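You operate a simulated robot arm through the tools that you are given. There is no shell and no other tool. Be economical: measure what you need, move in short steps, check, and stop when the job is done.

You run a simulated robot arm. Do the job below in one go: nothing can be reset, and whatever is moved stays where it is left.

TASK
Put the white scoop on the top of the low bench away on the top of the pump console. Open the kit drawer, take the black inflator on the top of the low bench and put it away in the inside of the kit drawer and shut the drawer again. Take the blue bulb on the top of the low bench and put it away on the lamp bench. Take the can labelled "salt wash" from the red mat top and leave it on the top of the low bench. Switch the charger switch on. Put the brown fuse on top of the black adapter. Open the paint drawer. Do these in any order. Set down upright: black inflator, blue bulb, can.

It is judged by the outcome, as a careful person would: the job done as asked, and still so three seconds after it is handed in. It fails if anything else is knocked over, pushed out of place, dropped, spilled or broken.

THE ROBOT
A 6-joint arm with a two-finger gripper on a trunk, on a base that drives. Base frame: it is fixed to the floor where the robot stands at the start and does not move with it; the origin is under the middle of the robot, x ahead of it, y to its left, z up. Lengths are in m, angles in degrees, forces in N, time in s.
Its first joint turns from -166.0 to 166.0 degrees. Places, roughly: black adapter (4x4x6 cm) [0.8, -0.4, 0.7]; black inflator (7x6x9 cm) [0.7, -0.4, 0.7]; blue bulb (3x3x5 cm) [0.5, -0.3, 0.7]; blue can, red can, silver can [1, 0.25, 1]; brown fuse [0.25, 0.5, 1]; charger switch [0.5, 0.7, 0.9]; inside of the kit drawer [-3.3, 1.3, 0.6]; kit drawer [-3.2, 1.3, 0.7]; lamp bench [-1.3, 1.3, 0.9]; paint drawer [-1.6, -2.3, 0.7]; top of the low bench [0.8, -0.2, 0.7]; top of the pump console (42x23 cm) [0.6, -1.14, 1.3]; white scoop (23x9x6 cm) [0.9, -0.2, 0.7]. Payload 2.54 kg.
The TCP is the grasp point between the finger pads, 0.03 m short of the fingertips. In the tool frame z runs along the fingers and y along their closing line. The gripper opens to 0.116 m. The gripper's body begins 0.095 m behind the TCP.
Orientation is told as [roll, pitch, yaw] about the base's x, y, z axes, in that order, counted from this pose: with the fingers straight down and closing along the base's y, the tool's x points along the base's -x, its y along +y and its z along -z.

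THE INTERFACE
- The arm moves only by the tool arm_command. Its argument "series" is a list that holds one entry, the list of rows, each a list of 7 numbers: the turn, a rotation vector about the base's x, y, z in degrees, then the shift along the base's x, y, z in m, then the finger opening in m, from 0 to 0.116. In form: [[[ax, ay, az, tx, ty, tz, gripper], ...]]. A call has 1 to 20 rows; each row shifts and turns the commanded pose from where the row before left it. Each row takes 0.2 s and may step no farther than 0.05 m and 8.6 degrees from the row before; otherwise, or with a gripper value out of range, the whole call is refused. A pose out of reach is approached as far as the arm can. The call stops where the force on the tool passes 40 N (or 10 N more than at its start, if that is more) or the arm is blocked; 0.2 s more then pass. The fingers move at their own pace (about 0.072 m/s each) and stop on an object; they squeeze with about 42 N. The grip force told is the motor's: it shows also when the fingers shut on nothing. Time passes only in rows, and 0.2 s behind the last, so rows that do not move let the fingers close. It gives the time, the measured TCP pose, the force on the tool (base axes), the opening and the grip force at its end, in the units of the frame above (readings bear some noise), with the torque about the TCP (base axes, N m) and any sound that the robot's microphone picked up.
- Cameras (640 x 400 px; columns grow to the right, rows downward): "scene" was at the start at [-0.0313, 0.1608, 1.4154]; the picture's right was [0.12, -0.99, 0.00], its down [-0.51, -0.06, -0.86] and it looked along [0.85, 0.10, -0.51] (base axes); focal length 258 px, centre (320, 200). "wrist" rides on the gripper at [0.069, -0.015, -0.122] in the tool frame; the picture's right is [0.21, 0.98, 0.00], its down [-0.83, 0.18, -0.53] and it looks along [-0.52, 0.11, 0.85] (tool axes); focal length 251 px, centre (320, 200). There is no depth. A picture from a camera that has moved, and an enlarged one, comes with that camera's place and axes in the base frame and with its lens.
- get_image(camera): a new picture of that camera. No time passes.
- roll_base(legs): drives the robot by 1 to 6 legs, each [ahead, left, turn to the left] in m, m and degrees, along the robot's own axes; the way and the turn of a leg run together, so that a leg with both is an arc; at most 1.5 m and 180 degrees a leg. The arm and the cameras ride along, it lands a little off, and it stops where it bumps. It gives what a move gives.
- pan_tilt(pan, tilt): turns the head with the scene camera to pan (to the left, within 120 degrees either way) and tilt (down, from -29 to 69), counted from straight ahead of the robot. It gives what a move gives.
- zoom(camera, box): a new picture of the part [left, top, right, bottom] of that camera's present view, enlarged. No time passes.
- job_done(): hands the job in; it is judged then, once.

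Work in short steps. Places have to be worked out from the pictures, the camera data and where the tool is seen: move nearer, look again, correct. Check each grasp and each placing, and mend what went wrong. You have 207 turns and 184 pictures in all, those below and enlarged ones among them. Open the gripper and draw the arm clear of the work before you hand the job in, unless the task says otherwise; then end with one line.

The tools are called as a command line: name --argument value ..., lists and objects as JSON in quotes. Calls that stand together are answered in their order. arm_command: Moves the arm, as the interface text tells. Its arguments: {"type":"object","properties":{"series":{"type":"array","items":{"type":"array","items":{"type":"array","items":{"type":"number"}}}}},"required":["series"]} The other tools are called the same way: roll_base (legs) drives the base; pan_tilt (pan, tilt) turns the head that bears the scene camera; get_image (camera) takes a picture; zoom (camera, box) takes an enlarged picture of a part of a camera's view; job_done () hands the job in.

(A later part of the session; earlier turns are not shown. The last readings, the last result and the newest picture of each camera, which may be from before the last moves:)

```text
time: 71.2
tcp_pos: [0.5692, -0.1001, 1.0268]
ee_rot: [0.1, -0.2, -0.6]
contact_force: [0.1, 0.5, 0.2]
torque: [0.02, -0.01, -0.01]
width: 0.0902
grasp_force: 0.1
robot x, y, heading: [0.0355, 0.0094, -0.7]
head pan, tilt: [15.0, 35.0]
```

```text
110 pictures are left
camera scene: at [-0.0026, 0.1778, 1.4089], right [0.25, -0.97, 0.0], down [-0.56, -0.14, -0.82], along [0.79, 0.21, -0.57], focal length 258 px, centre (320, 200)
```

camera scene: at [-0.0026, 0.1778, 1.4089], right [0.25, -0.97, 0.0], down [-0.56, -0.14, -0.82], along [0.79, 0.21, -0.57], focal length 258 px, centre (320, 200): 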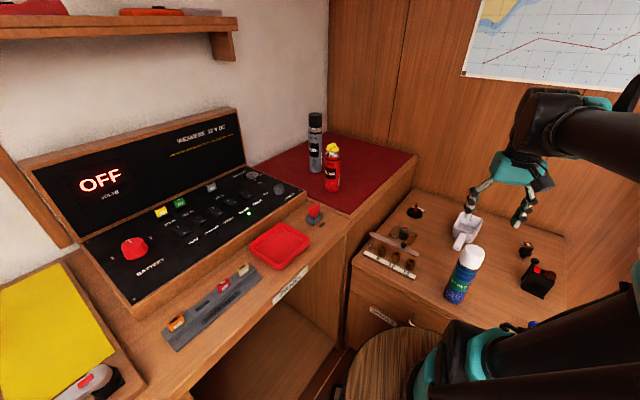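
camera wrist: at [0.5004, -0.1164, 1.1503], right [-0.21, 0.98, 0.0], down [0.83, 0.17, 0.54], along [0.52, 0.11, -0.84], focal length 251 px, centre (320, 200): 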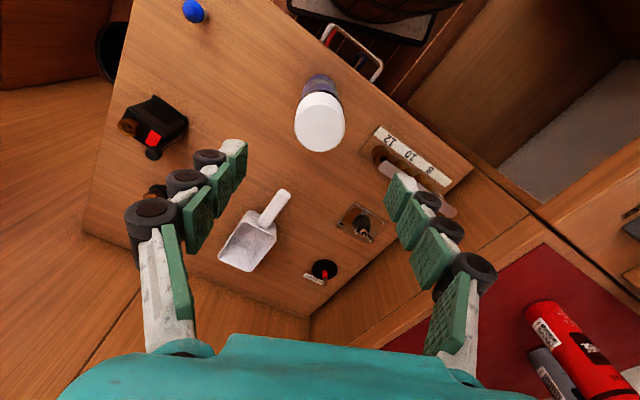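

The can stands well. Next the scoop: handle runs from about (0.767,-0.135) to (0.853,-0.17). I turn the tool -22° and view it from nearer.

arm_command --series '[[[0, 0, -7, 0.04, -0.01, 0, 0.08], [0, 0, -7, 0.04, -0.01, 0, 0.08], [0, 0, -8, 0.04, -0.01, 0, 0.08], [0, 0, 0, 0.04, 0, -0.02, 0.08], [0, 0, 0, 0, 0, -0.04, 0.08], [0, 0, 0, 0, 0, -0.04, 0.08], [0, 0, 0, 0, 0, 0, 0.08]]]'

get_image --camera "wrist"

```text
time: 72.8
tcp_pos: [0.727, -0.129, 0.9265]
ee_rot: [0.2, -0.1, -22.6]
contact_force: [-0.7, -0.1, 0.1]
torque: [0.01, 0.02, 0.0]
width: 0.0798
grasp_force: 0.0
robot x, y, heading: [0.0311, 0.0075, -0.4]
head pan, tilt: [15.0, 35.0]
```

```text
109 pictures are left
camera wrist: at [0.6574, -0.1177, 1.0494], right [0.18, 0.98, 0.0], down [0.83, -0.15, 0.54], along [0.53, -0.09, -0.84], focal length 251 px, centre (320, 200)
```

wrist: 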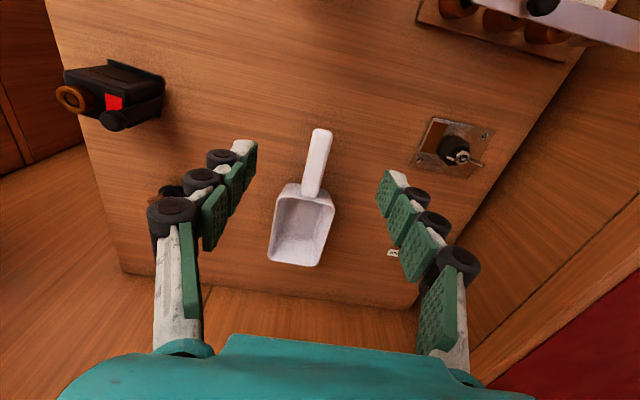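

Handle end triangulates to z≈0.75; grip point near the junction is (0.81,-0.154). I go over it, lower part way and check.

arm_command --series '[[[0, 0, 0.8, 0.041, -0.0125, 0, 0.08], [0, 0, 0, 0.041, -0.0125, 0, 0.08], [0, 0, 0, 0, 0, -0.04, 0.08], [0, 0, 0, 0, 0, -0.04, 0.08], [0, 0, 0, 0, 0, -0.03, 0.06], [0, 0, 0, 0, 0, 0, 0.06]]]'

get_image --camera "wrist"

```text
time: 74.2
tcp_pos: [0.8099, -0.152, 0.8164]
ee_rot: [0.2, -0.3, -21.8]
contact_force: [-0.3, -0.1, 0.2]
torque: [-0.01, -0.03, 0.02]
width: 0.0601
grasp_force: 0.1
robot x, y, heading: [0.0332, 0.0056, -0.4]
head pan, tilt: [15.0, 35.0]
```

```text
108 pictures are left
camera wrist: at [0.7404, -0.1421, 0.9392], right [0.16, 0.99, 0.0], down [0.83, -0.14, 0.54], along [0.53, -0.09, -0.84], focal length 251 px, centre (320, 200)
```

wrist: 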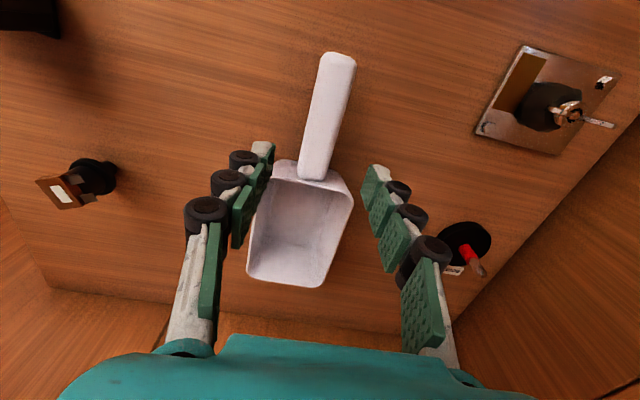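

Aligned. I lower to the handle and close.

arm_command --series '[[[0, 0, 0, 0, -0.002, -0.03, 0.06], [0, 0, 0, 0, 0, -0.025, 0.06], [0, 0, 0, 0, 0, -0.015, 0.06], [0, 0, 0, 0, 0, 0, 0.06]]]'

get_image --camera "wrist"

```text
time: 75.2
tcp_pos: [0.8103, -0.1528, 0.7476]
ee_rot: [0.1, -0.2, -21.8]
contact_force: [-1.3, -0.3, -0.6]
torque: [-0.01, 0.01, -0.01]
width: 0.0599
grasp_force: 0.1
robot x, y, heading: [0.0293, 0.0035, -0.3]
head pan, tilt: [15.0, 35.0]
```

```text
107 pictures are left
camera wrist: at [0.7407, -0.1445, 0.8704], right [0.16, 0.99, 0.0], down [0.83, -0.14, 0.54], along [0.53, -0.09, -0.84], focal length 251 px, centre (320, 200)
```

wrist: 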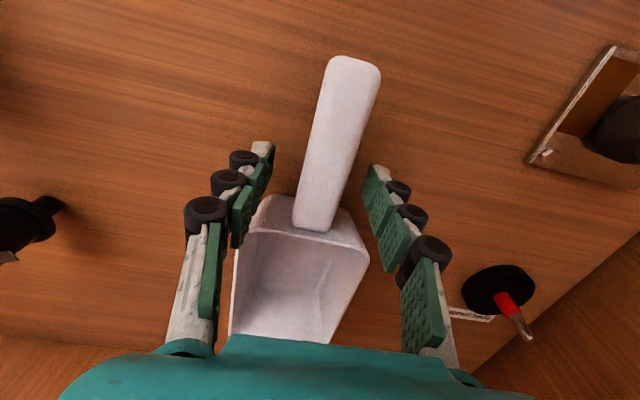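

The bowl's back edge is close to the finger width, so I back off 8 mm along the handle, then close.

arm_command --series '[[[0, 0, 0, -0.0085, 0.003, 0, 0.06], [0, 0, 0, 0, 0, 0, 0.06], [0, 0, 0, 0, 0, 0, 0.03], [0, 0, 0, 0, 0, 0, 0.01], [0, 0, 0, 0, 0, 0, 0], [0, 0, 0, 0, 0, 0, 0]]]'

get_image --camera "wrist"

```text
time: 76.6
tcp_pos: [0.8016, -0.1512, 0.7489]
ee_rot: [0.1, -0.2, -21.8]
contact_force: [-0.1, -0.4, 0.0]
torque: [0.0, 0.05, -0.04]
width: 0.0244
grasp_force: 42.7
robot x, y, heading: [0.0325, 0.0045, -0.4]
head pan, tilt: [15.0, 35.0]
```

```text
106 pictures are left
camera wrist: at [0.7323, -0.1419, 0.8707], right [0.16, 0.99, 0.0], down [0.83, -0.14, 0.54], along [0.53, -0.09, -0.84], focal length 251 px, centre (320, 200)
```

wrist: 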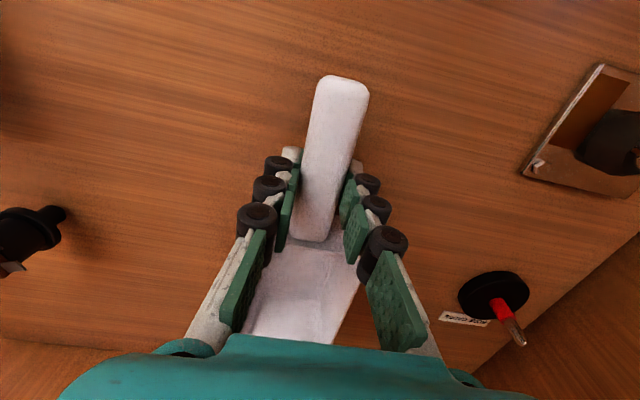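

The handle is held. I lift the scoop straight up and look toward the pump console.

arm_command --series '[[[0, 0, 0, 0, 0, 0.02, 0], [0, 0, 0, 0, 0, 0.04, 0], [0, 0, 0, 0, 0, 0.05, 0], [0, 0, 0, 0, 0, 0.05, 0], [0, 0, 0, 0, 0, 0.05, 0], [0, 0, 0, 0, 0, 0.05, 0]]]'

get_image --camera "wrist"

pan_tilt --pan -60 --tilt 35

get_image --camera "scene"

```text
time: 78.0
tcp_pos: [0.8029, -0.1534, 1.0054]
ee_rot: [0.0, -0.2, -21.8]
contact_force: [-0.1, 0.4, -0.9]
torque: [0.03, 0.06, -0.03]
width: 0.0242
grasp_force: 42.1
robot x, y, heading: [0.0322, 0.0023, -0.5]
head pan, tilt: [15.0, 35.0]
```

```text
105 pictures are left
camera wrist: at [0.7334, -0.1422, 1.1286], right [0.16, 0.99, 0.0], down [0.83, -0.14, 0.54], along [0.53, -0.09, -0.84], focal length 251 px, centre (320, 200)
```

wrist: 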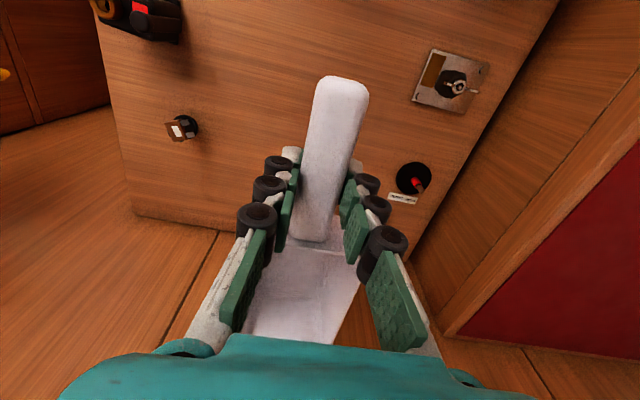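

```text
time: 79.5
tcp_pos: [0.8024, -0.1521, 1.0052]
ee_rot: [0.0, -0.2, -21.7]
contact_force: [0.3, 0.6, -0.9]
torque: [-0.01, 0.02, -0.01]
width: 0.0239
grasp_force: 41.9
robot x, y, heading: [0.0328, 0.0028, -0.6]
head pan, tilt: [-60.0, 35.0]
```

```text
104 pictures are left
camera scene: at [-0.0443, 0.0791, 1.4089], right [-0.87, -0.49, 0.0], down [-0.28, 0.5, -0.82], along [0.4, -0.71, -0.57], focal length 258 px, centre (320, 200)
```

scene: 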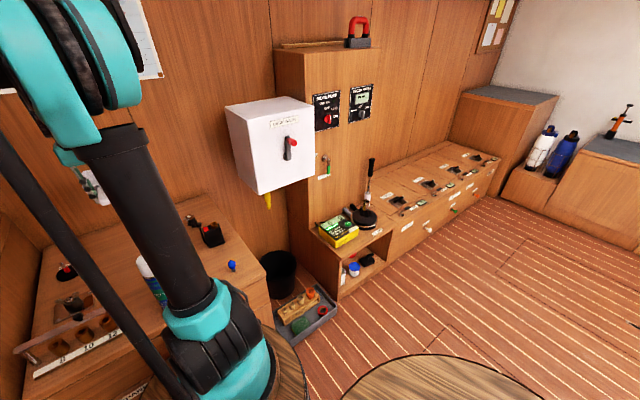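

There is a round wooden thing to the robot's right; I look lower to see the floor for driving.

pan_tilt --pan -100 --tilt 50

get_image --camera "scene"

pan_tilt --pan -115 --tilt 25

get_image --camera "scene"

pan_tilt --pan 115 --tilt 30

get_image --camera "scene"

```text
time: 80.5
tcp_pos: [0.8037, -0.1521, 1.0038]
ee_rot: [0.1, -0.2, -21.8]
contact_force: [-0.4, 0.3, -0.5]
torque: [0.0, 0.05, 0.01]
width: 0.0243
grasp_force: 41.6
robot x, y, heading: [0.0308, 0.0058, -0.6]
head pan, tilt: [-100.0, 50.0]
```

```text
103 pictures are left
camera scene: at [-0.1017, 0.0799, 1.3872], right [-0.98, 0.18, 0.0], down [0.14, 0.75, -0.64], along [-0.12, -0.63, -0.77], focal length 258 px, centre (320, 200)
```

scene: 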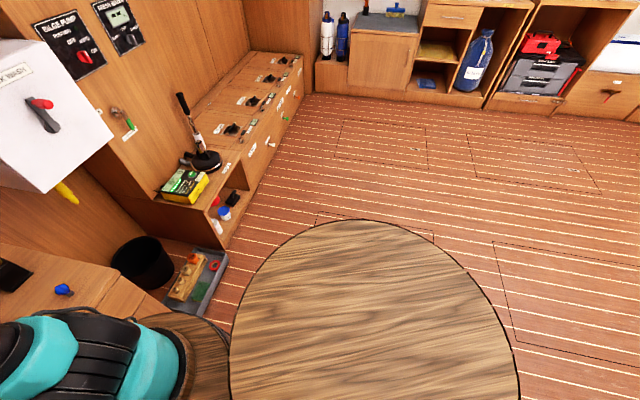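

```text
time: 81.4
tcp_pos: [0.8029, -0.1522, 1.0049]
ee_rot: [0.0, -0.1, -21.8]
contact_force: [-0.1, -0.5, -1.7]
torque: [0.01, 0.05, 0.02]
width: 0.0244
grasp_force: 41.8
robot x, y, heading: [0.0317, 0.0046, -0.4]
head pan, tilt: [-115.0, 25.0]
```

```text
102 pictures are left
camera scene: at [-0.1273, 0.0725, 1.4246], right [-0.9, 0.43, 0.0], down [0.18, 0.38, -0.91], along [-0.39, -0.82, -0.42], focal length 258 px, centre (320, 200)
```

scene: 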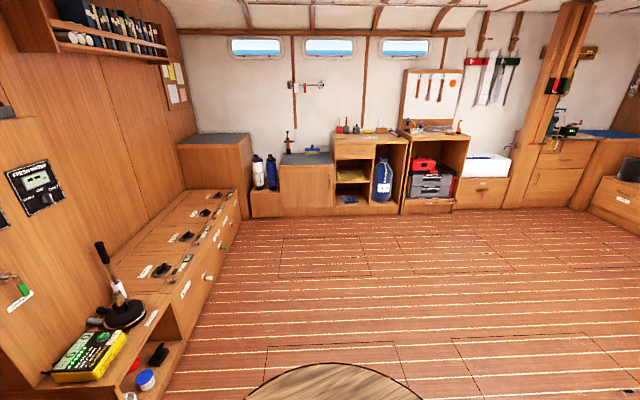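

```text
time: 84.7
tcp_pos: [0.8023, -0.1528, 1.0052]
ee_rot: [0.1, -0.2, -21.8]
contact_force: [0.3, -0.4, -0.4]
torque: [0.05, 0.06, -0.02]
width: 0.0245
grasp_force: 41.9
robot x, y, heading: [0.0297, 0.0046, -0.5]
head pan, tilt: [115.0, 30.0]
```

```text
101 pictures are left
camera scene: at [-0.1253, 0.238, 1.4167], right [0.91, 0.42, 0.0], down [0.21, -0.45, -0.87], along [-0.36, 0.79, -0.5], focal length 258 px, centre (320, 200)
```

scene: 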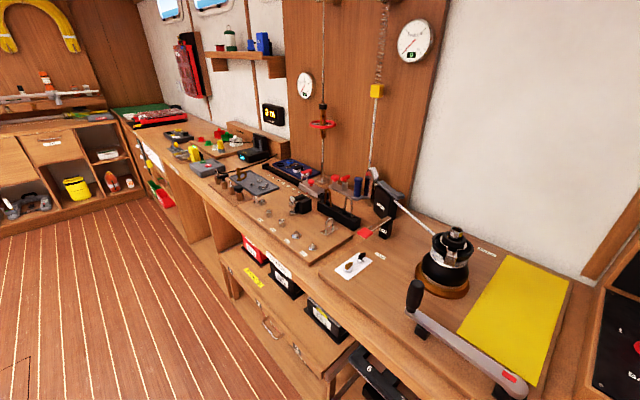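

The large disc is the robot's own trunk; the floor to the right is free except for the tray near (0.3–0.6,-0.4…-0.75). I retract the scoop close to the trunk before driving.

arm_command --series '[[[0, 0, 0, -0.045, 0, 0.015, 0], [0, 0, 0, -0.045, 0, 0.015, 0], [0, 0, 0, -0.045, 0, 0.015, 0], [0, 0, 0, -0.045, 0, 0.015, 0], [0, 0, 0, -0.045, 0, 0.015, 0], [0, 0, 0, -0.045, 0, 0.015, 0], [0, 0, 0, -0.045, 0, 0.015, 0], [0, 0, 0, -0.045, 0, 0.015, 0]]]'

roll_base --legs '[[-0.23, 0, 0], [0, -0.5, 0], [0, -0.33, 0]]'

pan_tilt --pan -20 --tilt 15

get_image --camera "scene"

```text
time: 86.5
tcp_pos: [0.4406, -0.1543, 1.1289]
ee_rot: [0.0, -0.3, -21.6]
contact_force: [0.6, -0.2, -0.5]
torque: [0.03, 0.03, -0.02]
width: 0.0242
grasp_force: 42.1
robot x, y, heading: [0.0354, 0.0087, -0.3]
head pan, tilt: [115.0, 30.0]
```

```text
time: 92.7
tcp_pos: [0.1999, -0.9578, 1.1276]
ee_rot: [0.1, -0.2, -20.9]
contact_force: [-0.7, 0.4, -0.2]
torque: [-0.02, 0.07, 0.01]
width: 0.024
grasp_force: 41.8
robot x, y, heading: [-0.2117, -0.8017, 0.6]
head pan, tilt: [115.0, 30.0]
stopped in leg 3: the robot was blocked; the commanded pose is now the measured one
```

```text
time: 94.8
tcp_pos: [0.1991, -0.9576, 1.1285]
ee_rot: [0.2, -0.3, -20.9]
contact_force: [0.1, -0.3, -1.3]
torque: [0.02, 0.06, 0.01]
width: 0.0243
grasp_force: 42.5
robot x, y, heading: [-0.2116, -0.8019, 0.4]
head pan, tilt: [-20.0, 15.0]
```

```text
100 pictures are left
camera scene: at [-0.2453, -0.6867, 1.4409], right [-0.34, -0.94, 0.0], down [-0.24, 0.09, -0.97], along [0.91, -0.32, -0.26], focal length 258 px, centre (320, 200)
```

scene: 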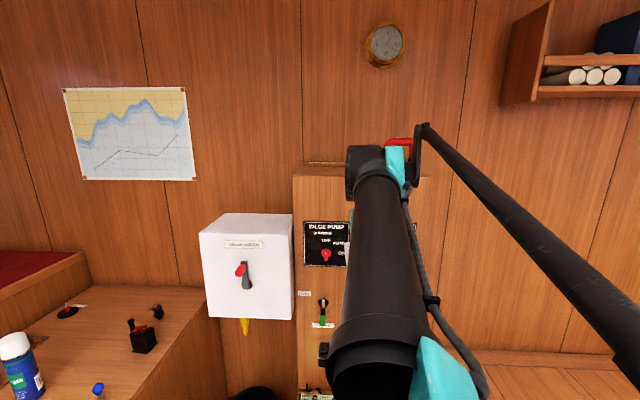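

The base stopped near the lockers at (-0.21,-0.80). I raise the scoop above console height to view its top with the wrist camera.

arm_command --series '[[[0, 0, 0, 0, 0, 0.045, 0], [0, 0, 0, 0, 0, 0.045, 0], [0, 0, 0, 0, 0, 0.045, 0], [0, 0, 0, 0, 0, 0.045, 0], [0, 0, 0, 0, 0, 0.045, 0], [0, 0, 0, 0, 0, 0.045, 0], [0, 0, 0, 0, 0, 0.045, 0], [0, 0, 0, 0, 0, 0, 0]]]'

get_image --camera "wrist"

get_image --camera "scene"

```text
time: 96.6
tcp_pos: [0.1985, -0.9563, 1.4432]
ee_rot: [0.1, -0.1, -20.9]
contact_force: [-0.8, -0.4, -0.5]
torque: [0.04, 0.02, 0.01]
width: 0.0242
grasp_force: 42.2
robot x, y, heading: [-0.2098, -0.8073, 0.2]
head pan, tilt: [-20.0, 15.0]
```

```text
99 pictures are left
camera wrist: at [0.1287, -0.9473, 1.5656], right [0.15, 0.99, 0.0], down [0.83, -0.13, 0.54], along [0.53, -0.08, -0.84], focal length 251 px, centre (320, 200)
```

wrist: 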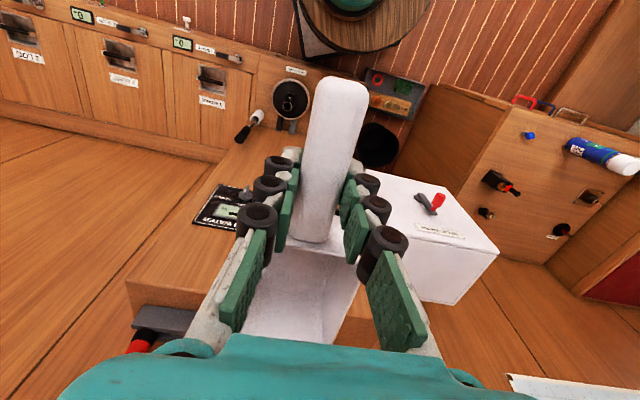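

```text
98 pictures are left
camera scene: at [-0.2454, -0.6868, 1.4409], right [-0.34, -0.94, 0.0], down [-0.24, 0.09, -0.97], along [0.91, -0.32, -0.26], focal length 258 px, centre (320, 200)
```

scene: 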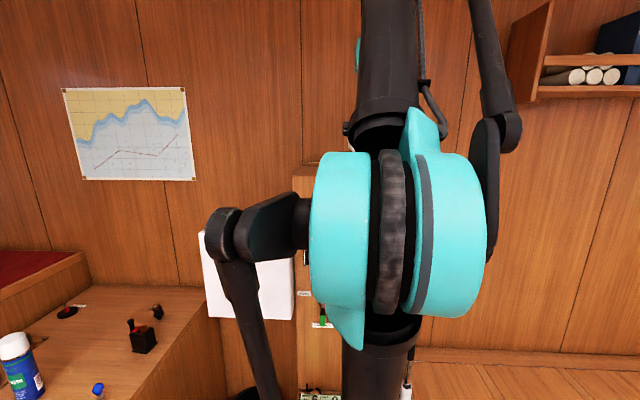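

The console top is rotated about 19°: centre ≈(0.60,-1.14), with a red-handled block at its far end. I turn the scoop so its length lies along the console, bowl towards the block but clear of it, while still retracted.

arm_command --series '[[[0, 0, -8, 0, 0, 0, 0], [0, 0, -8, 0, 0, 0, 0], [0, 0, -8, 0, 0, 0, 0], [0, 0, -8, 0, 0, 0, 0], [0, 0, -8, 0, 0, 0, 0], [0, 0, -8, 0, 0, 0, 0], [0, 0, -8, 0, 0, 0, 0], [0, 0, -8, 0, 0, 0, 0], [0, 0, -8, 0, 0, 0, 0], [0, 0, -8, 0, 0, 0, 0], [0, 0, -7.8, 0, 0, 0, 0], [0, 0, 0, 0.045, 0, 0, 0], [0, 0, 0, 0.045, 0, 0, 0], [0, 0, 0, 0.045, 0, 0, 0], [0, 0, 0, 0, 0, 0, 0]]]'

get_image --camera "wrist"

```text
time: 99.8
tcp_pos: [0.3322, -0.9569, 1.4453]
ee_rot: [0.1, -0.2, -108.8]
contact_force: [0.4, -0.6, -0.2]
torque: [0.04, -0.04, -0.02]
width: 0.0242
grasp_force: 42.0
robot x, y, heading: [-0.2109, -0.8026, 0.5]
head pan, tilt: [-20.0, 15.0]
```

```text
97 pictures are left
camera wrist: at [0.3412, -0.888, 1.567], right [0.99, -0.11, 0.0], down [-0.09, -0.84, 0.54], along [-0.06, -0.53, -0.84], focal length 251 px, centre (320, 200)
```

wrist: 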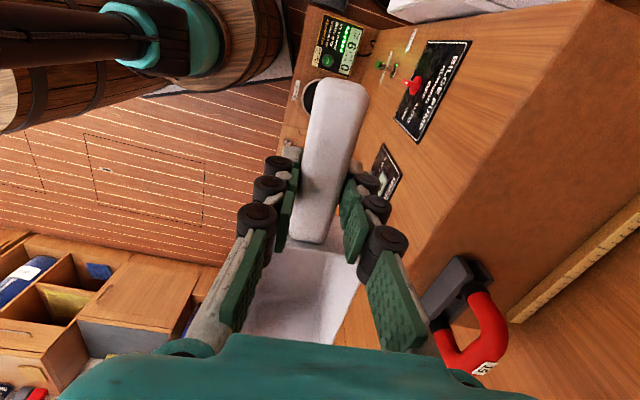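

Clear view: near-front corner ≈(0.576,-0.887), block begins ~0.30 m from that end. Target TCP ≈(0.619,-0.984). I move out above it.

arm_command --series '[[[0, 0, 0, 0.0478, -0.0045, 0, 0], [0, 0, 0, 0.0478, -0.0045, 0, 0], [0, 0, 0, 0.0478, -0.0045, 0, 0], [0, 0, 0, 0.0478, -0.0045, 0, 0], [0, 0, 0, 0.0478, -0.0045, 0, 0], [0, 0, 0, 0.0478, -0.0045, 0, 0], [0, 0, 0, 0, 0, 0, 0]]]'

get_image --camera "wrist"

get_image --camera "scene"

```text
time: 101.4
tcp_pos: [0.5436, -0.9725, 1.3967]
ee_rot: [0.1, -0.2, -108.8]
contact_force: [0.1, 0.2, -0.8]
torque: [0.05, -0.03, -0.03]
width: 0.0242
grasp_force: 42.6
out of reach, approached as far as the arm can: row 3, 4, 5, 6
robot x, y, heading: [-0.2158, -0.8021, 0.1]
head pan, tilt: [-20.0, 15.0]
```

```text
96 pictures are left
camera wrist: at [0.5521, -0.904, 1.5196], right [0.99, -0.11, 0.0], down [-0.09, -0.84, 0.54], along [-0.06, -0.53, -0.84], focal length 251 px, centre (320, 200)
```

wrist: 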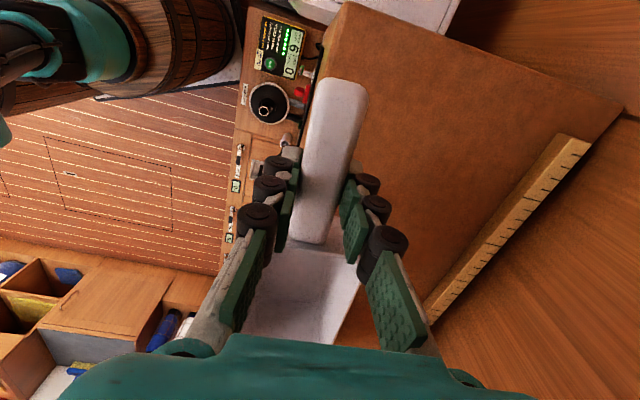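

```text
95 pictures are left
camera scene: at [-0.2453, -0.6868, 1.4409], right [-0.34, -0.94, 0.0], down [-0.24, 0.09, -0.97], along [0.91, -0.32, -0.26], focal length 258 px, centre (320, 200)
```

scene: 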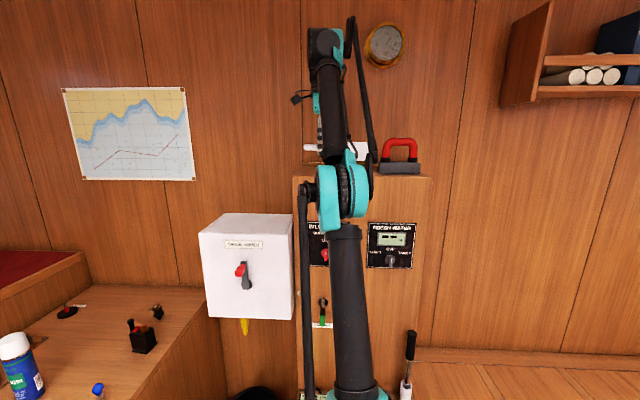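

At this height reach ends at ~0.78 m. Lower it is greater, so I will lay the scoop diagonally (bowl towards the back) with the TCP nearer the front edge, at ≈(0.573,-1.012). First I pull back a little and rotate +56°.

arm_command --series '[[[0, 0, 0, -0.045, 0, 0, 0], [0, 0, 0, -0.045, 0, 0, 0], [0, 0, 0, -0.03, 0, 0, 0], [0, 0, 8, 0, 0, 0, 0], [0, 0, 8, 0, 0, 0, 0], [0, 0, 8, 0, 0, 0, 0], [0, 0, 8, 0, 0, 0, 0], [0, 0, 8, 0, 0, 0, 0], [0, 0, 8, 0, 0, 0, 0], [0, 0, 8, 0, 0, 0, 0], [0, 0, 0, 0, 0, 0, 0]]]'

get_image --camera "wrist"

```text
time: 103.8
tcp_pos: [0.4254, -0.9719, 1.3967]
ee_rot: [0.1, -0.3, -52.6]
contact_force: [-0.1, -0.1, -1.1]
torque: [0.06, 0.05, 0.02]
width: 0.0243
grasp_force: 42.3
robot x, y, heading: [-0.2139, -0.8065, 0.4]
head pan, tilt: [-20.0, 15.0]
```

```text
94 pictures are left
camera wrist: at [0.3714, -0.9277, 1.5202], right [0.65, 0.76, 0.0], down [0.64, -0.55, 0.54], along [0.41, -0.35, -0.84], focal length 251 px, centre (320, 200)
```

wrist: 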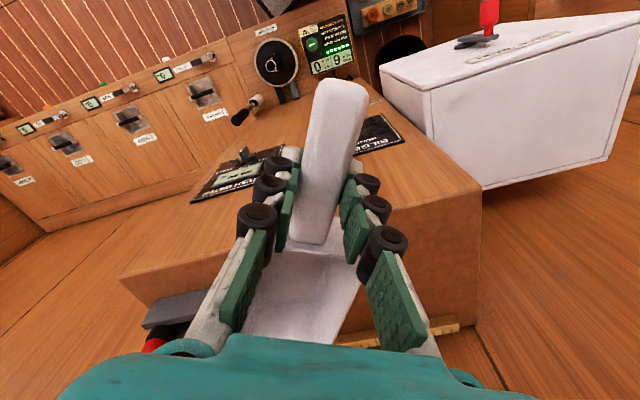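

The corners compute consistently: front edge from (0.575,-0.888) to (0.402,-1.293). I extend to the target while lowering to z≈1.37.

arm_command --series '[[[0, 0, 0, 0.035, -0.0103, -0.007, 0], [0, 0, 0, 0.035, -0.0103, -0.007, 0], [0, 0, 0, 0.035, -0.0103, -0.007, 0], [0, 0, 0, 0.035, -0.0103, -0.006, 0], [0, 0, 0, 0, 0, 0, 0]]]'

get_image --camera "wrist"

zoom --camera "scene" --box '[280, 100, 440, 200]'

```text
time: 105.0
tcp_pos: [0.5665, -1.0129, 1.3723]
ee_rot: [0.0, -0.2, -52.6]
contact_force: [0.0, 0.1, -0.2]
torque: [0.03, -0.02, -0.02]
width: 0.0243
grasp_force: 42.1
robot x, y, heading: [-0.2088, -0.8058, 0.3]
head pan, tilt: [-20.0, 15.0]
```

```text
93 pictures are left
camera wrist: at [0.5118, -0.9689, 1.4946], right [0.65, 0.76, 0.0], down [0.64, -0.55, 0.54], along [0.41, -0.35, -0.84], focal length 251 px, centre (320, 200)
```

wrist: 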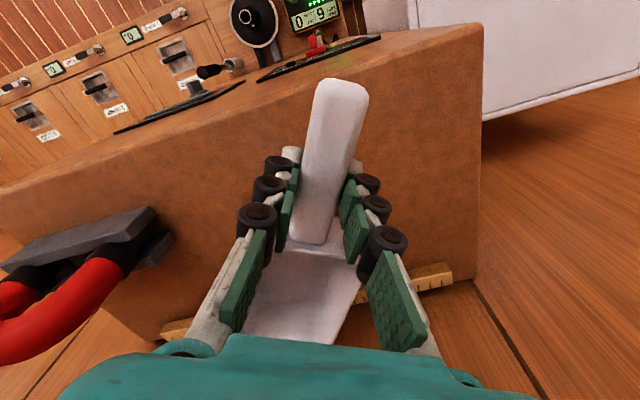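

```text
4.00 times, centred on (360, 150) of scene
camera zoom: at [-0.2455, -0.6868, 1.4409], right [-0.34, -0.94, 0.0], down [-0.24, 0.09, -0.97], along [0.91, -0.32, -0.26], focal length 1033 px, centre (160, 400)
```

zoom: 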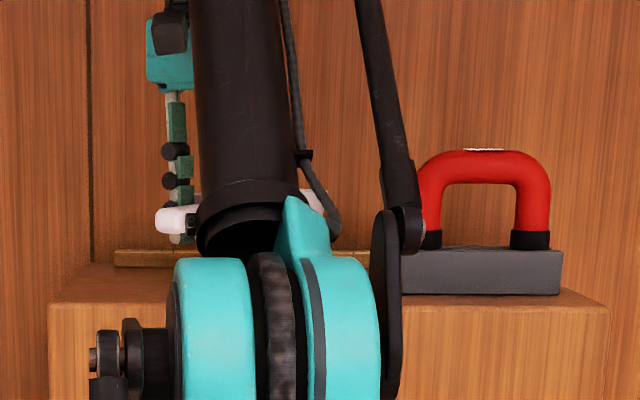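

The bowl's far corner would come close to the back rail; I rotate -10° so it lies more along the console, then lower gently.

arm_command --series '[[[0, 0, -5, 0, 0, 0, 0], [0, 0, -5, 0, 0, 0, 0], [0, 0, 0, 0, 0, -0.008, 0], [0, 0, 0, 0, 0, -0.005, 0], [0, 0, 0, 0, 0, -0.004, 0]]]'

get_image --camera "wrist"

```text
time: 106.2
tcp_pos: [0.5642, -1.0125, 1.3533]
ee_rot: [0.1, -0.2, -62.7]
contact_force: [0.3, 0.0, -1.3]
torque: [0.04, 0.01, -0.01]
width: 0.0243
grasp_force: 41.8
robot x, y, heading: [-0.2109, -0.8089, 0.3]
head pan, tilt: [-20.0, 15.0]
```

```text
91 pictures are left
camera wrist: at [0.5195, -0.9598, 1.4762], right [0.77, 0.64, 0.0], down [0.54, -0.65, 0.54], along [0.34, -0.41, -0.84], focal length 251 px, centre (320, 200)
```

wrist: 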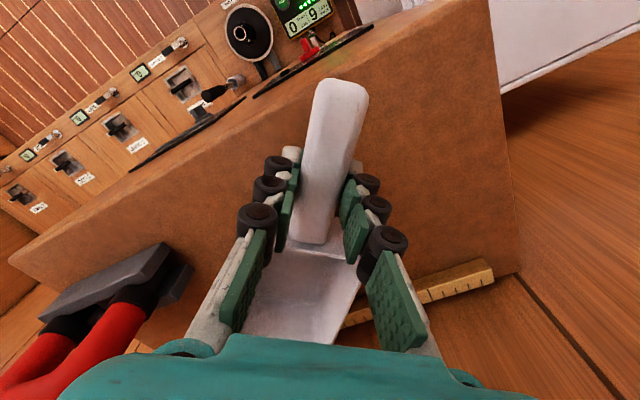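

No contact yet; I keep lowering by small steps.

arm_command --series '[[[0, 0, 0, 0, 0, -0.003, 0], [0, 0, 0, 0, 0, -0.003, 0], [0, 0, 0, 0, 0, 0, 0]]]'

```text
time: 107.0
tcp_pos: [0.5646, -1.0124, 1.3473]
ee_rot: [0.2, -0.2, -62.7]
contact_force: [-0.7, -0.4, -1.1]
torque: [0.03, 0.01, 0.04]
width: 0.0241
grasp_force: 41.9
robot x, y, heading: [-0.21, -0.8062, 0.4]
head pan, tilt: [-20.0, 15.0]
```

arm_command --series '[[[0, 0, 0, 0, 0, -0.003, 0], [0, 0, 0, 0, 0, -0.002, 0], [0, 0, 0, 0, 0, 0, 0]]]'

zoom --camera "scene" --box '[280, 100, 440, 200]'

```text
time: 107.8
tcp_pos: [0.5633, -1.0116, 1.3429]
ee_rot: [0.0, -0.2, -62.7]
contact_force: [1.3, 5.0, 22.0]
torque: [-0.75, -0.4, 0.14]
width: 0.0245
grasp_force: 42.4
robot x, y, heading: [-0.2117, -0.8044, 0.2]
head pan, tilt: [-20.0, 15.0]
```

```text
4.00 times, centred on (360, 150) of scene
camera zoom: at [-0.246, -0.6863, 1.4408], right [-0.34, -0.94, 0.0], down [-0.24, 0.09, -0.97], along [0.91, -0.32, -0.26], focal length 1033 px, centre (160, 400)
```

zoom: 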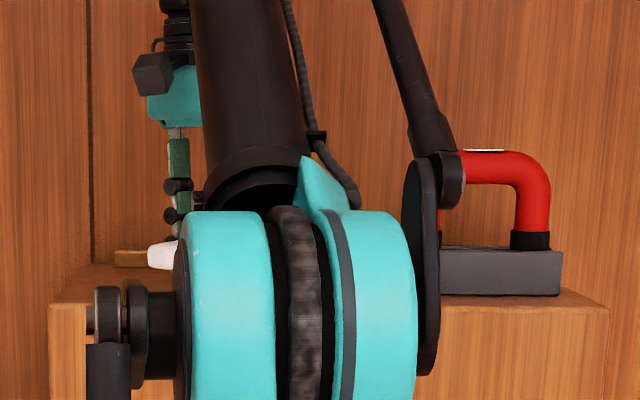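

The scoop rests. I ease 1 mm, open and rise.

arm_command --series '[[[0, 0, 0, 0, 0, 0.001, 0], [0, 0, 0, 0, 0, 0, 0.04], [0, 0, 0, 0, 0, 0, 0.06], [0, 0, 0, -0.005, 0, 0.02, 0.06], [0, 0, 0, -0.02, 0, 0.03, 0.06], [0, 0, 0, -0.045, 0, 0.02, 0.06], [0, 0, 0, -0.045, 0, 0.0, 0.06], [0, 0, 0, -0.045, 0, 0.0, 0.06]]]'

get_image --camera "wrist"

```text
time: 109.6
tcp_pos: [0.4063, -1.0136, 1.4137]
ee_rot: [0.1, -0.3, -62.7]
contact_force: [1.6, -0.4, -1.0]
torque: [0.05, 0.09, -0.02]
width: 0.0601
grasp_force: 0.0
robot x, y, heading: [-0.2069, -0.8039, 0.4]
head pan, tilt: [-20.0, 15.0]
```

```text
89 pictures are left
camera wrist: at [0.3623, -0.9612, 1.5367], right [0.77, 0.64, 0.0], down [0.54, -0.65, 0.54], along [0.34, -0.41, -0.84], focal length 251 px, centre (320, 200)
```

wrist: 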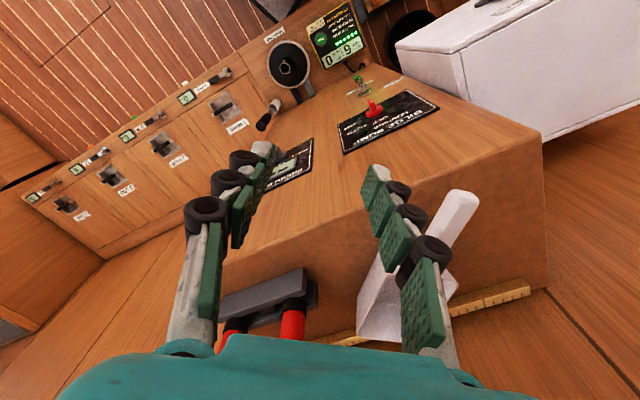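

The scoop lies fully on the console, clear of the block. Next the paint drawer while the hand is free. The room is rotated ~21°, so I retract the arm and drive to face the aft cabinets.

arm_command --series '[[[0, 0, 7.84, -0.03, 0.006, -0.03, 0.06], [0, 0, 7.84, -0.03, 0.006, -0.03, 0.06], [0, 0, 7.84, -0.03, 0.006, -0.03, 0.06], [0, 0, 7.84, -0.03, 0.006, -0.03, 0.06], [0, 0, 7.84, -0.03, 0.006, -0.03, 0.06], [0, 0, 7.84, -0.03, 0.006, -0.03, 0.06], [0, 0, 7.84, -0.01, 0.006, -0.03, 0.06], [0, 0, 7.84, -0.01, 0.006, -0.03, 0.06]]]'

roll_base --legs '[[-1.05, 0, 0], [0, -0.55, 0], [0, 0, -111]]'

pan_tilt --pan 12 --tilt 30

get_image --camera "scene"

get_image --camera "wrist"

```text
time: 111.4
tcp_pos: [0.2081, -0.9659, 1.1714]
ee_rot: [0.1, -0.1, 0.1]
contact_force: [0.8, 0.2, 0.9]
torque: [0.0, 0.0, -0.01]
width: 0.0599
grasp_force: 0.1
robot x, y, heading: [-0.212, -0.8055, 0.2]
head pan, tilt: [-20.0, 15.0]
```

```text
time: 124.4
tcp_pos: [-1.5889, -1.6774, 1.1716]
ee_rot: [0.1, -0.2, -113.5]
contact_force: [-0.9, 0.6, -0.2]
torque: [-0.02, -0.01, 0.01]
width: 0.0603
grasp_force: 0.0
robot x, y, heading: [-1.2749, -1.3562, -112.9]
head pan, tilt: [-20.0, 15.0]
```

```text
time: 125.3
tcp_pos: [-1.5891, -1.6761, 1.1711]
ee_rot: [0.1, -0.2, -113.6]
contact_force: [0.3, -0.6, 1.3]
torque: [0.0, 0.01, 0.03]
width: 0.0601
grasp_force: 0.1
robot x, y, heading: [-1.2725, -1.3535, -113.1]
head pan, tilt: [12.0, 30.0]
```

```text
88 pictures are left
camera scene: at [-1.1071, -1.3937, 1.4167], right [-0.98, 0.2, 0.0], down [0.1, 0.49, -0.87], along [-0.17, -0.85, -0.5], focal length 258 px, centre (320, 200)
```

scene: 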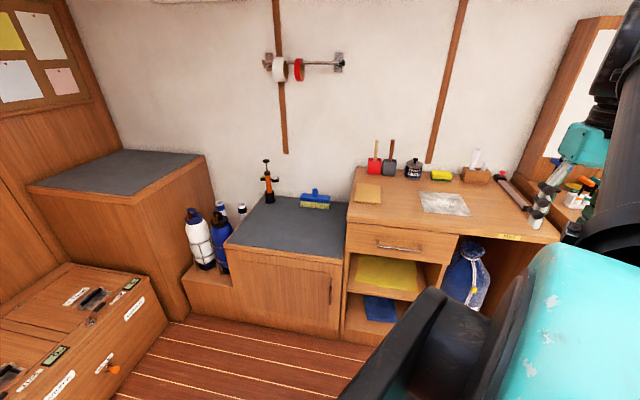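

```text
87 pictures are left
camera wrist: at [-1.575, -1.6089, 1.2942], right [0.98, -0.19, 0.0], down [-0.16, -0.83, 0.54], along [-0.1, -0.53, -0.84], focal length 251 px, centre (320, 200)
```

wrist: 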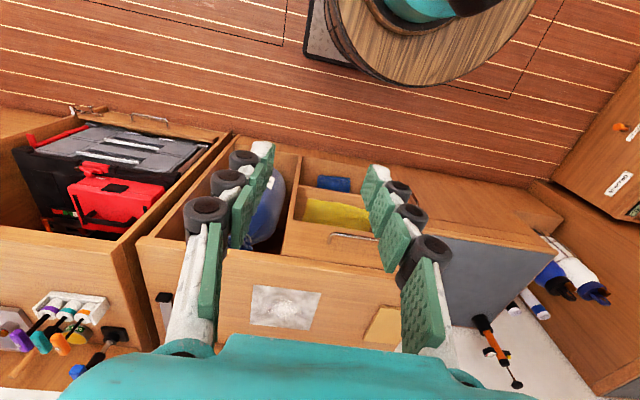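

The drawer under the paint counter has a bar handle at about (-1.574,-2.105,0.733). I'll grip the bar from the front with the tool level and fingers above and below. First turn the tool -86° at a safe place.

arm_command --series '[[[0, 0, -7.8, 0, 0, 0, 0.06], [0, 0, -7.8, 0, 0, 0, 0.06], [0, 0, -7.8, 0, 0, 0, 0.06], [0, 0, -7.8, 0, 0, 0, 0.06], [0, 0, -7.8, 0, 0, 0, 0.06], [0, 0, -7.8, 0, 0, 0, 0.06], [0, 0, -7.8, 0, 0, 0, 0.06], [0, 0, -7.8, 0, 0, 0, 0.06], [0, 0, -7.8, 0, 0, 0, 0.06], [0, 0, -7.8, 0, 0, 0, 0.06], [0, 0, -7.8, 0, 0, 0, 0.06]]]'

arm_command --series '[[[-7.74, 2.7, 0, 0, -0.015, -0.01, 0.06], [-7.74, 2.7, 0, 0, -0.015, -0.01, 0.06], [-7.74, 2.7, 0, 0, -0.015, -0.01, 0.06], [-7.74, 2.7, 0, 0, -0.015, -0.01, 0.06], [-7.74, 2.7, 0, 0, -0.015, -0.01, 0.06], [-7.74, 2.7, 0, 0, -0.015, -0.01, 0.06], [-7.74, 2.7, 0, 0, -0.015, -0.01, 0.06], [-7.74, 2.7, 0, 0, -0.015, -0.01, 0.06], [-7.74, 2.7, 0, 0, -0.015, -0.01, 0.06], [-7.74, 2.7, 0, 0, -0.015, -0.01, 0.06]]]'

get_image --camera "wrist"

get_image --camera "scene"

```text
time: 127.7
tcp_pos: [-1.5884, -1.676, 1.172]
ee_rot: [0.1, -0.1, 160.6]
contact_force: [0.5, -0.3, 0.1]
torque: [0.0, 0.02, -0.03]
width: 0.0599
grasp_force: 0.0
robot x, y, heading: [-1.2695, -1.3543, -113.4]
head pan, tilt: [12.0, 30.0]
```

```text
time: 129.9
tcp_pos: [-1.5939, -1.8324, 1.0675]
ee_rot: [82.0, -0.5, 159.5]
contact_force: [1.2, -0.2, 1.0]
torque: [0.02, 0.0, 0.02]
width: 0.06
grasp_force: 0.1
out of reach, approached as far as the arm can: row 7, 8
robot x, y, heading: [-1.2722, -1.3536, -113.1]
head pan, tilt: [12.0, 30.0]
```

```text
86 pictures are left
camera wrist: at [-1.4865, -1.7433, 1.0707], right [0.16, -0.2, 0.97], down [-0.6, 0.76, 0.26], along [-0.79, -0.62, 0.0], focal length 251 px, centre (320, 200)
```

wrist: 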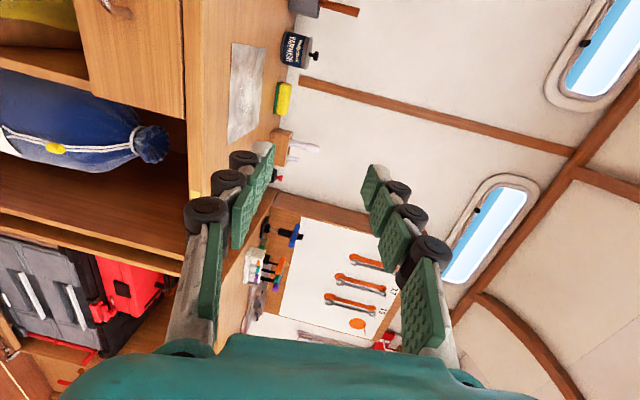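

```text
85 pictures are left
camera scene: at [-1.097, -1.4023, 1.4151], right [-0.98, 0.19, 0.01], down [0.09, 0.5, -0.86], along [-0.17, -0.85, -0.5], focal length 258 px, centre (320, 200)
```

scene: 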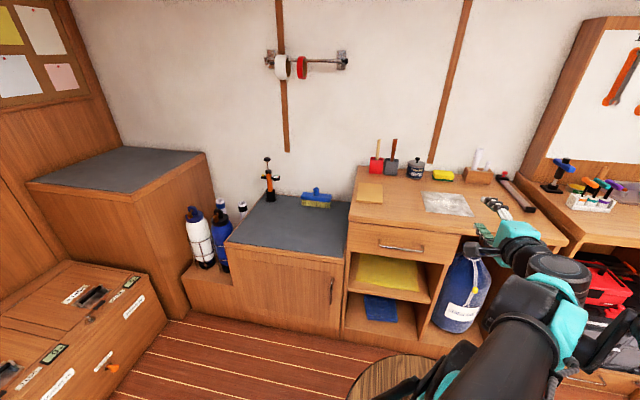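

The tool is now nearly level. I lower it to handle height in front of the drawer.

arm_command --series '[[[-3.8, 1.3, 0, 0.005, 0, -0.045, 0.06], [-3.8, 1.3, 0, 0.005, 0, -0.045, 0.06], [0, 0, 0, 0.005, 0, -0.045, 0.06], [0, 0, 0, 0.005, 0, -0.045, 0.06], [0, 0, 0, 0.005, 0, -0.045, 0.06], [0, 0, 0, 0.005, 0, -0.045, 0.06], [0, 0, 0, 0.005, -0.02, -0.04, 0.06], [0, 0, 0, 0.005, -0.03, -0.02, 0.06], [0, 0, 0, 0, 0, 0, 0.06]]]'

get_image --camera "wrist"

get_image --camera "scene"

```text
time: 130.9
tcp_pos: [-1.635, -1.8609, 1.0158]
ee_rot: [90.0, 0.3, 160.6]
contact_force: [0.3, 0.2, 0.3]
torque: [0.04, -0.02, -0.01]
width: 0.0599
grasp_force: 0.1
out of reach, approached as far as the arm can: row 2, 3, 4
robot x, y, heading: [-1.2755, -1.3552, -113.3]
head pan, tilt: [12.0, 30.0]
stopped in row 4: the arm was blocked; the commanded pose is now the measured one
```

```text
84 pictures are left
camera wrist: at [-1.5293, -1.7703, 1.0031], right [0.2, -0.07, 0.98], down [-0.6, 0.78, 0.18], along [-0.77, -0.62, 0.11], focal length 251 px, centre (320, 200)
```

wrist: 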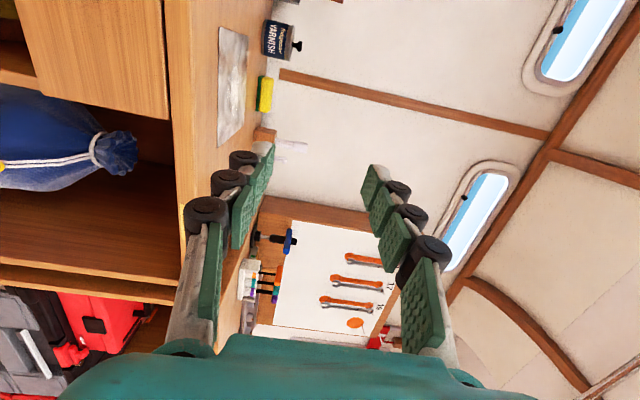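

```text
83 pictures are left
camera scene: at [-1.1071, -1.3937, 1.4166], right [-0.98, 0.19, 0.0], down [0.1, 0.49, -0.87], along [-0.17, -0.85, -0.5], focal length 258 px, centre (320, 200)
```

scene: 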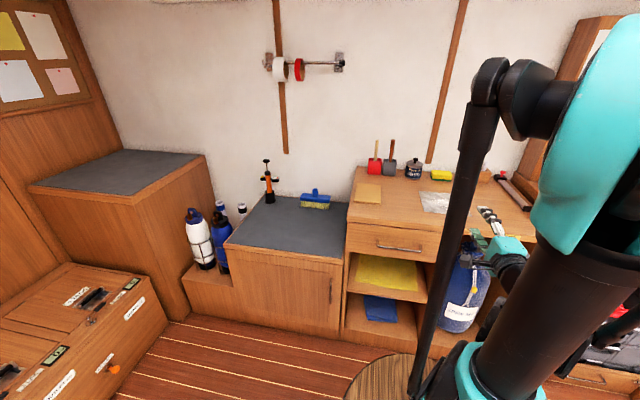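

A level tool runs into the wrist's limit, so I go back to a tilt of about 45–50° and will straddle the bar obliquely.

arm_command --series '[[[7.74, -2.7, 0, 0, 0.01, 0.005, 0.06], [7.74, -2.7, 0, 0, 0.01, 0.005, 0.06], [7.74, -2.7, 0, 0, 0.01, 0.005, 0.06], [7.74, -2.7, 0, 0, 0.01, 0.005, 0.06], [7.74, -2.7, 0, 0, 0.01, 0.005, 0.06], [0, 0, 0, 0, 0, 0, 0.06]]]'

get_image --camera "scene"

```text
time: 132.3
tcp_pos: [-1.6342, -1.8092, 1.042]
ee_rot: [49.0, 0.1, 160.5]
contact_force: [0.7, -0.6, 0.2]
torque: [-0.01, -0.02, 0.02]
width: 0.0597
grasp_force: 0.0
robot x, y, heading: [-1.2724, -1.359, -113.3]
head pan, tilt: [12.0, 30.0]
```

```text
82 pictures are left
camera scene: at [-1.1072, -1.3938, 1.4167], right [-0.98, 0.19, 0.0], down [0.1, 0.49, -0.87], along [-0.17, -0.85, -0.5], focal length 258 px, centre (320, 200)
```

scene: 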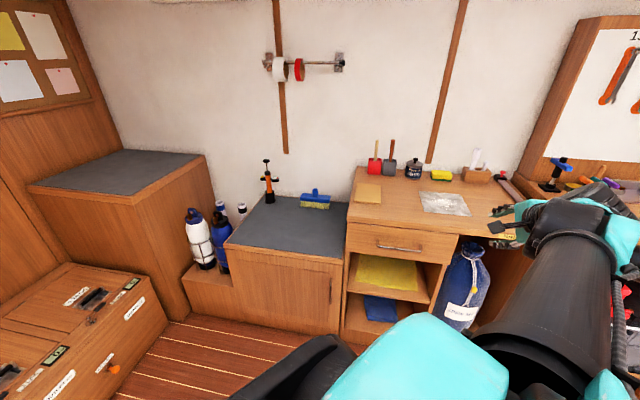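

arm_command --series '[[[0, 0, 0, 0.0106, -0.022, -0.03, 0.05], [0, 0, 0, 0.0106, -0.022, -0.03, 0.05], [0, 0, 0, 0.0106, -0.022, -0.03, 0.05], [0, 0, 0, 0.0106, -0.022, -0.03, 0.05], [0, 0, 0, 0.0106, -0.022, -0.03, 0.05], [0, 0, 0, 0.0106, -0.022, -0.03, 0.05], [0, 0, 0, 0.0106, -0.022, -0.03, 0.05], [0, 0, 0, 0.0106, -0.022, -0.03, 0.05], [0, 0, 0, 0, 0, 0, 0.05]]]'

get_image --camera "wrist"

zoom --camera "scene" --box '[320, 180, 520, 305]'

```text
time: 134.3
tcp_pos: [-1.5515, -1.9898, 0.8262]
ee_rot: [48.9, 0.1, 160.6]
contact_force: [0.0, -0.5, 0.3]
torque: [0.04, 0.0, -0.04]
width: 0.0501
grasp_force: 0.1
out of reach, approached as far as the arm can: row 8
robot x, y, heading: [-1.2725, -1.3556, -113.4]
head pan, tilt: [12.0, 30.0]
```

```text
81 pictures are left
camera wrist: at [-1.4526, -1.9185, 0.8961], right [-0.01, -0.68, 0.74], down [-0.68, 0.54, 0.49], along [-0.73, -0.5, -0.47], focal length 251 px, centre (320, 200)
```

wrist: 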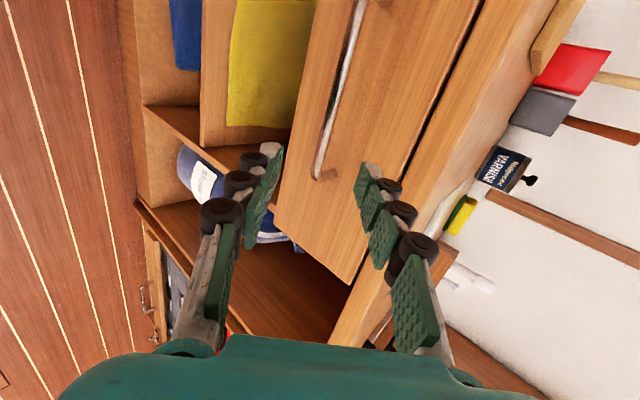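

```text
3.20 times, centred on (420, 242) of scene
camera zoom: at [-1.1072, -1.3937, 1.4167], right [-0.98, 0.19, 0.0], down [0.1, 0.49, -0.87], along [-0.17, -0.85, -0.5], focal length 826 px, centre (0, 64)
```

zoom: 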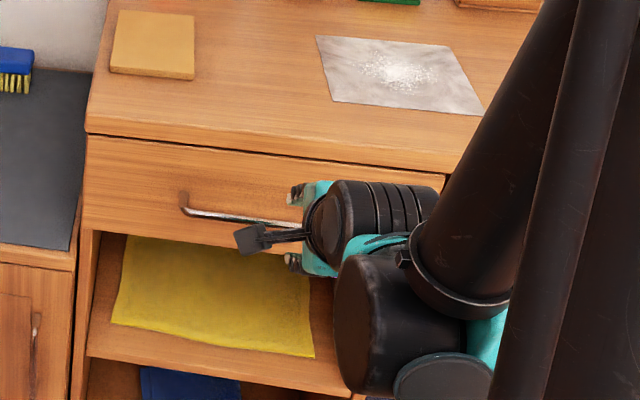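

The bar runs from about (-1.658,-2.096) to (-1.496,-2.153) at z≈0.733. A tilt of ~25° avoids the straight-wrist limit and should clear the counter edge. I back off, reduce the tilt and look again.

arm_command --series '[[[0, 0, 0, 0, 0.02, 0.03, 0.04], [7.74, -2.7, 0, 0, 0, 0.02, 0.04], [7.74, -2.7, 0, 0, 0, 0, 0.04], [7.74, -2.7, 0, 0, 0, 0, 0.04], [0, 0, 0, -0.003, -0.03, -0.01, 0.03], [0, 0, 0, -0.003, -0.03, -0.01, 0.03], [0, 0, 0, 0, 0, 0, 0.03]]]'

get_image --camera "wrist"

zoom --camera "scene" --box '[320, 180, 520, 305]'

```text
time: 135.9
tcp_pos: [-1.5579, -2.032, 0.8553]
ee_rot: [24.5, 0.0, 160.5]
contact_force: [-0.3, -0.6, -0.3]
torque: [0.0, 0.0, 0.03]
width: 0.0301
grasp_force: 0.1
robot x, y, heading: [-1.2761, -1.3565, -113.1]
head pan, tilt: [12.0, 30.0]
```

```text
79 pictures are left
camera wrist: at [-1.4698, -1.9969, 0.9625], right [-0.1, -0.91, 0.4], down [-0.76, 0.33, 0.56], along [-0.64, -0.25, -0.72], focal length 251 px, centre (320, 200)
```

wrist: 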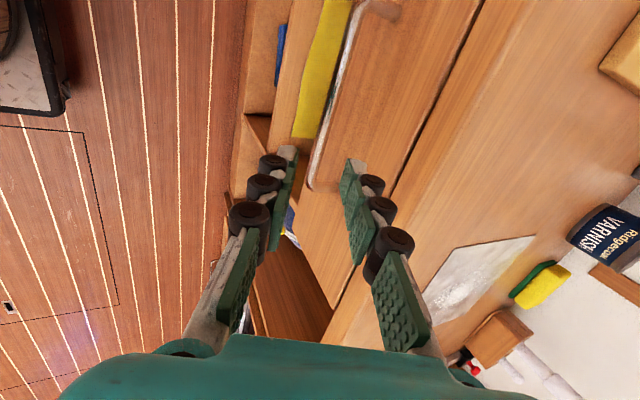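

```text
3.20 times, centred on (420, 242) of scene
camera zoom: at [-1.1073, -1.3938, 1.4167], right [-0.98, 0.19, 0.0], down [0.1, 0.49, -0.87], along [-0.17, -0.85, -0.5], focal length 826 px, centre (0, 64)
```

zoom: 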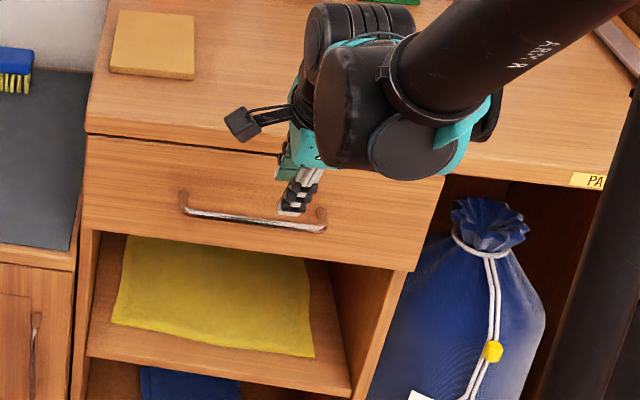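

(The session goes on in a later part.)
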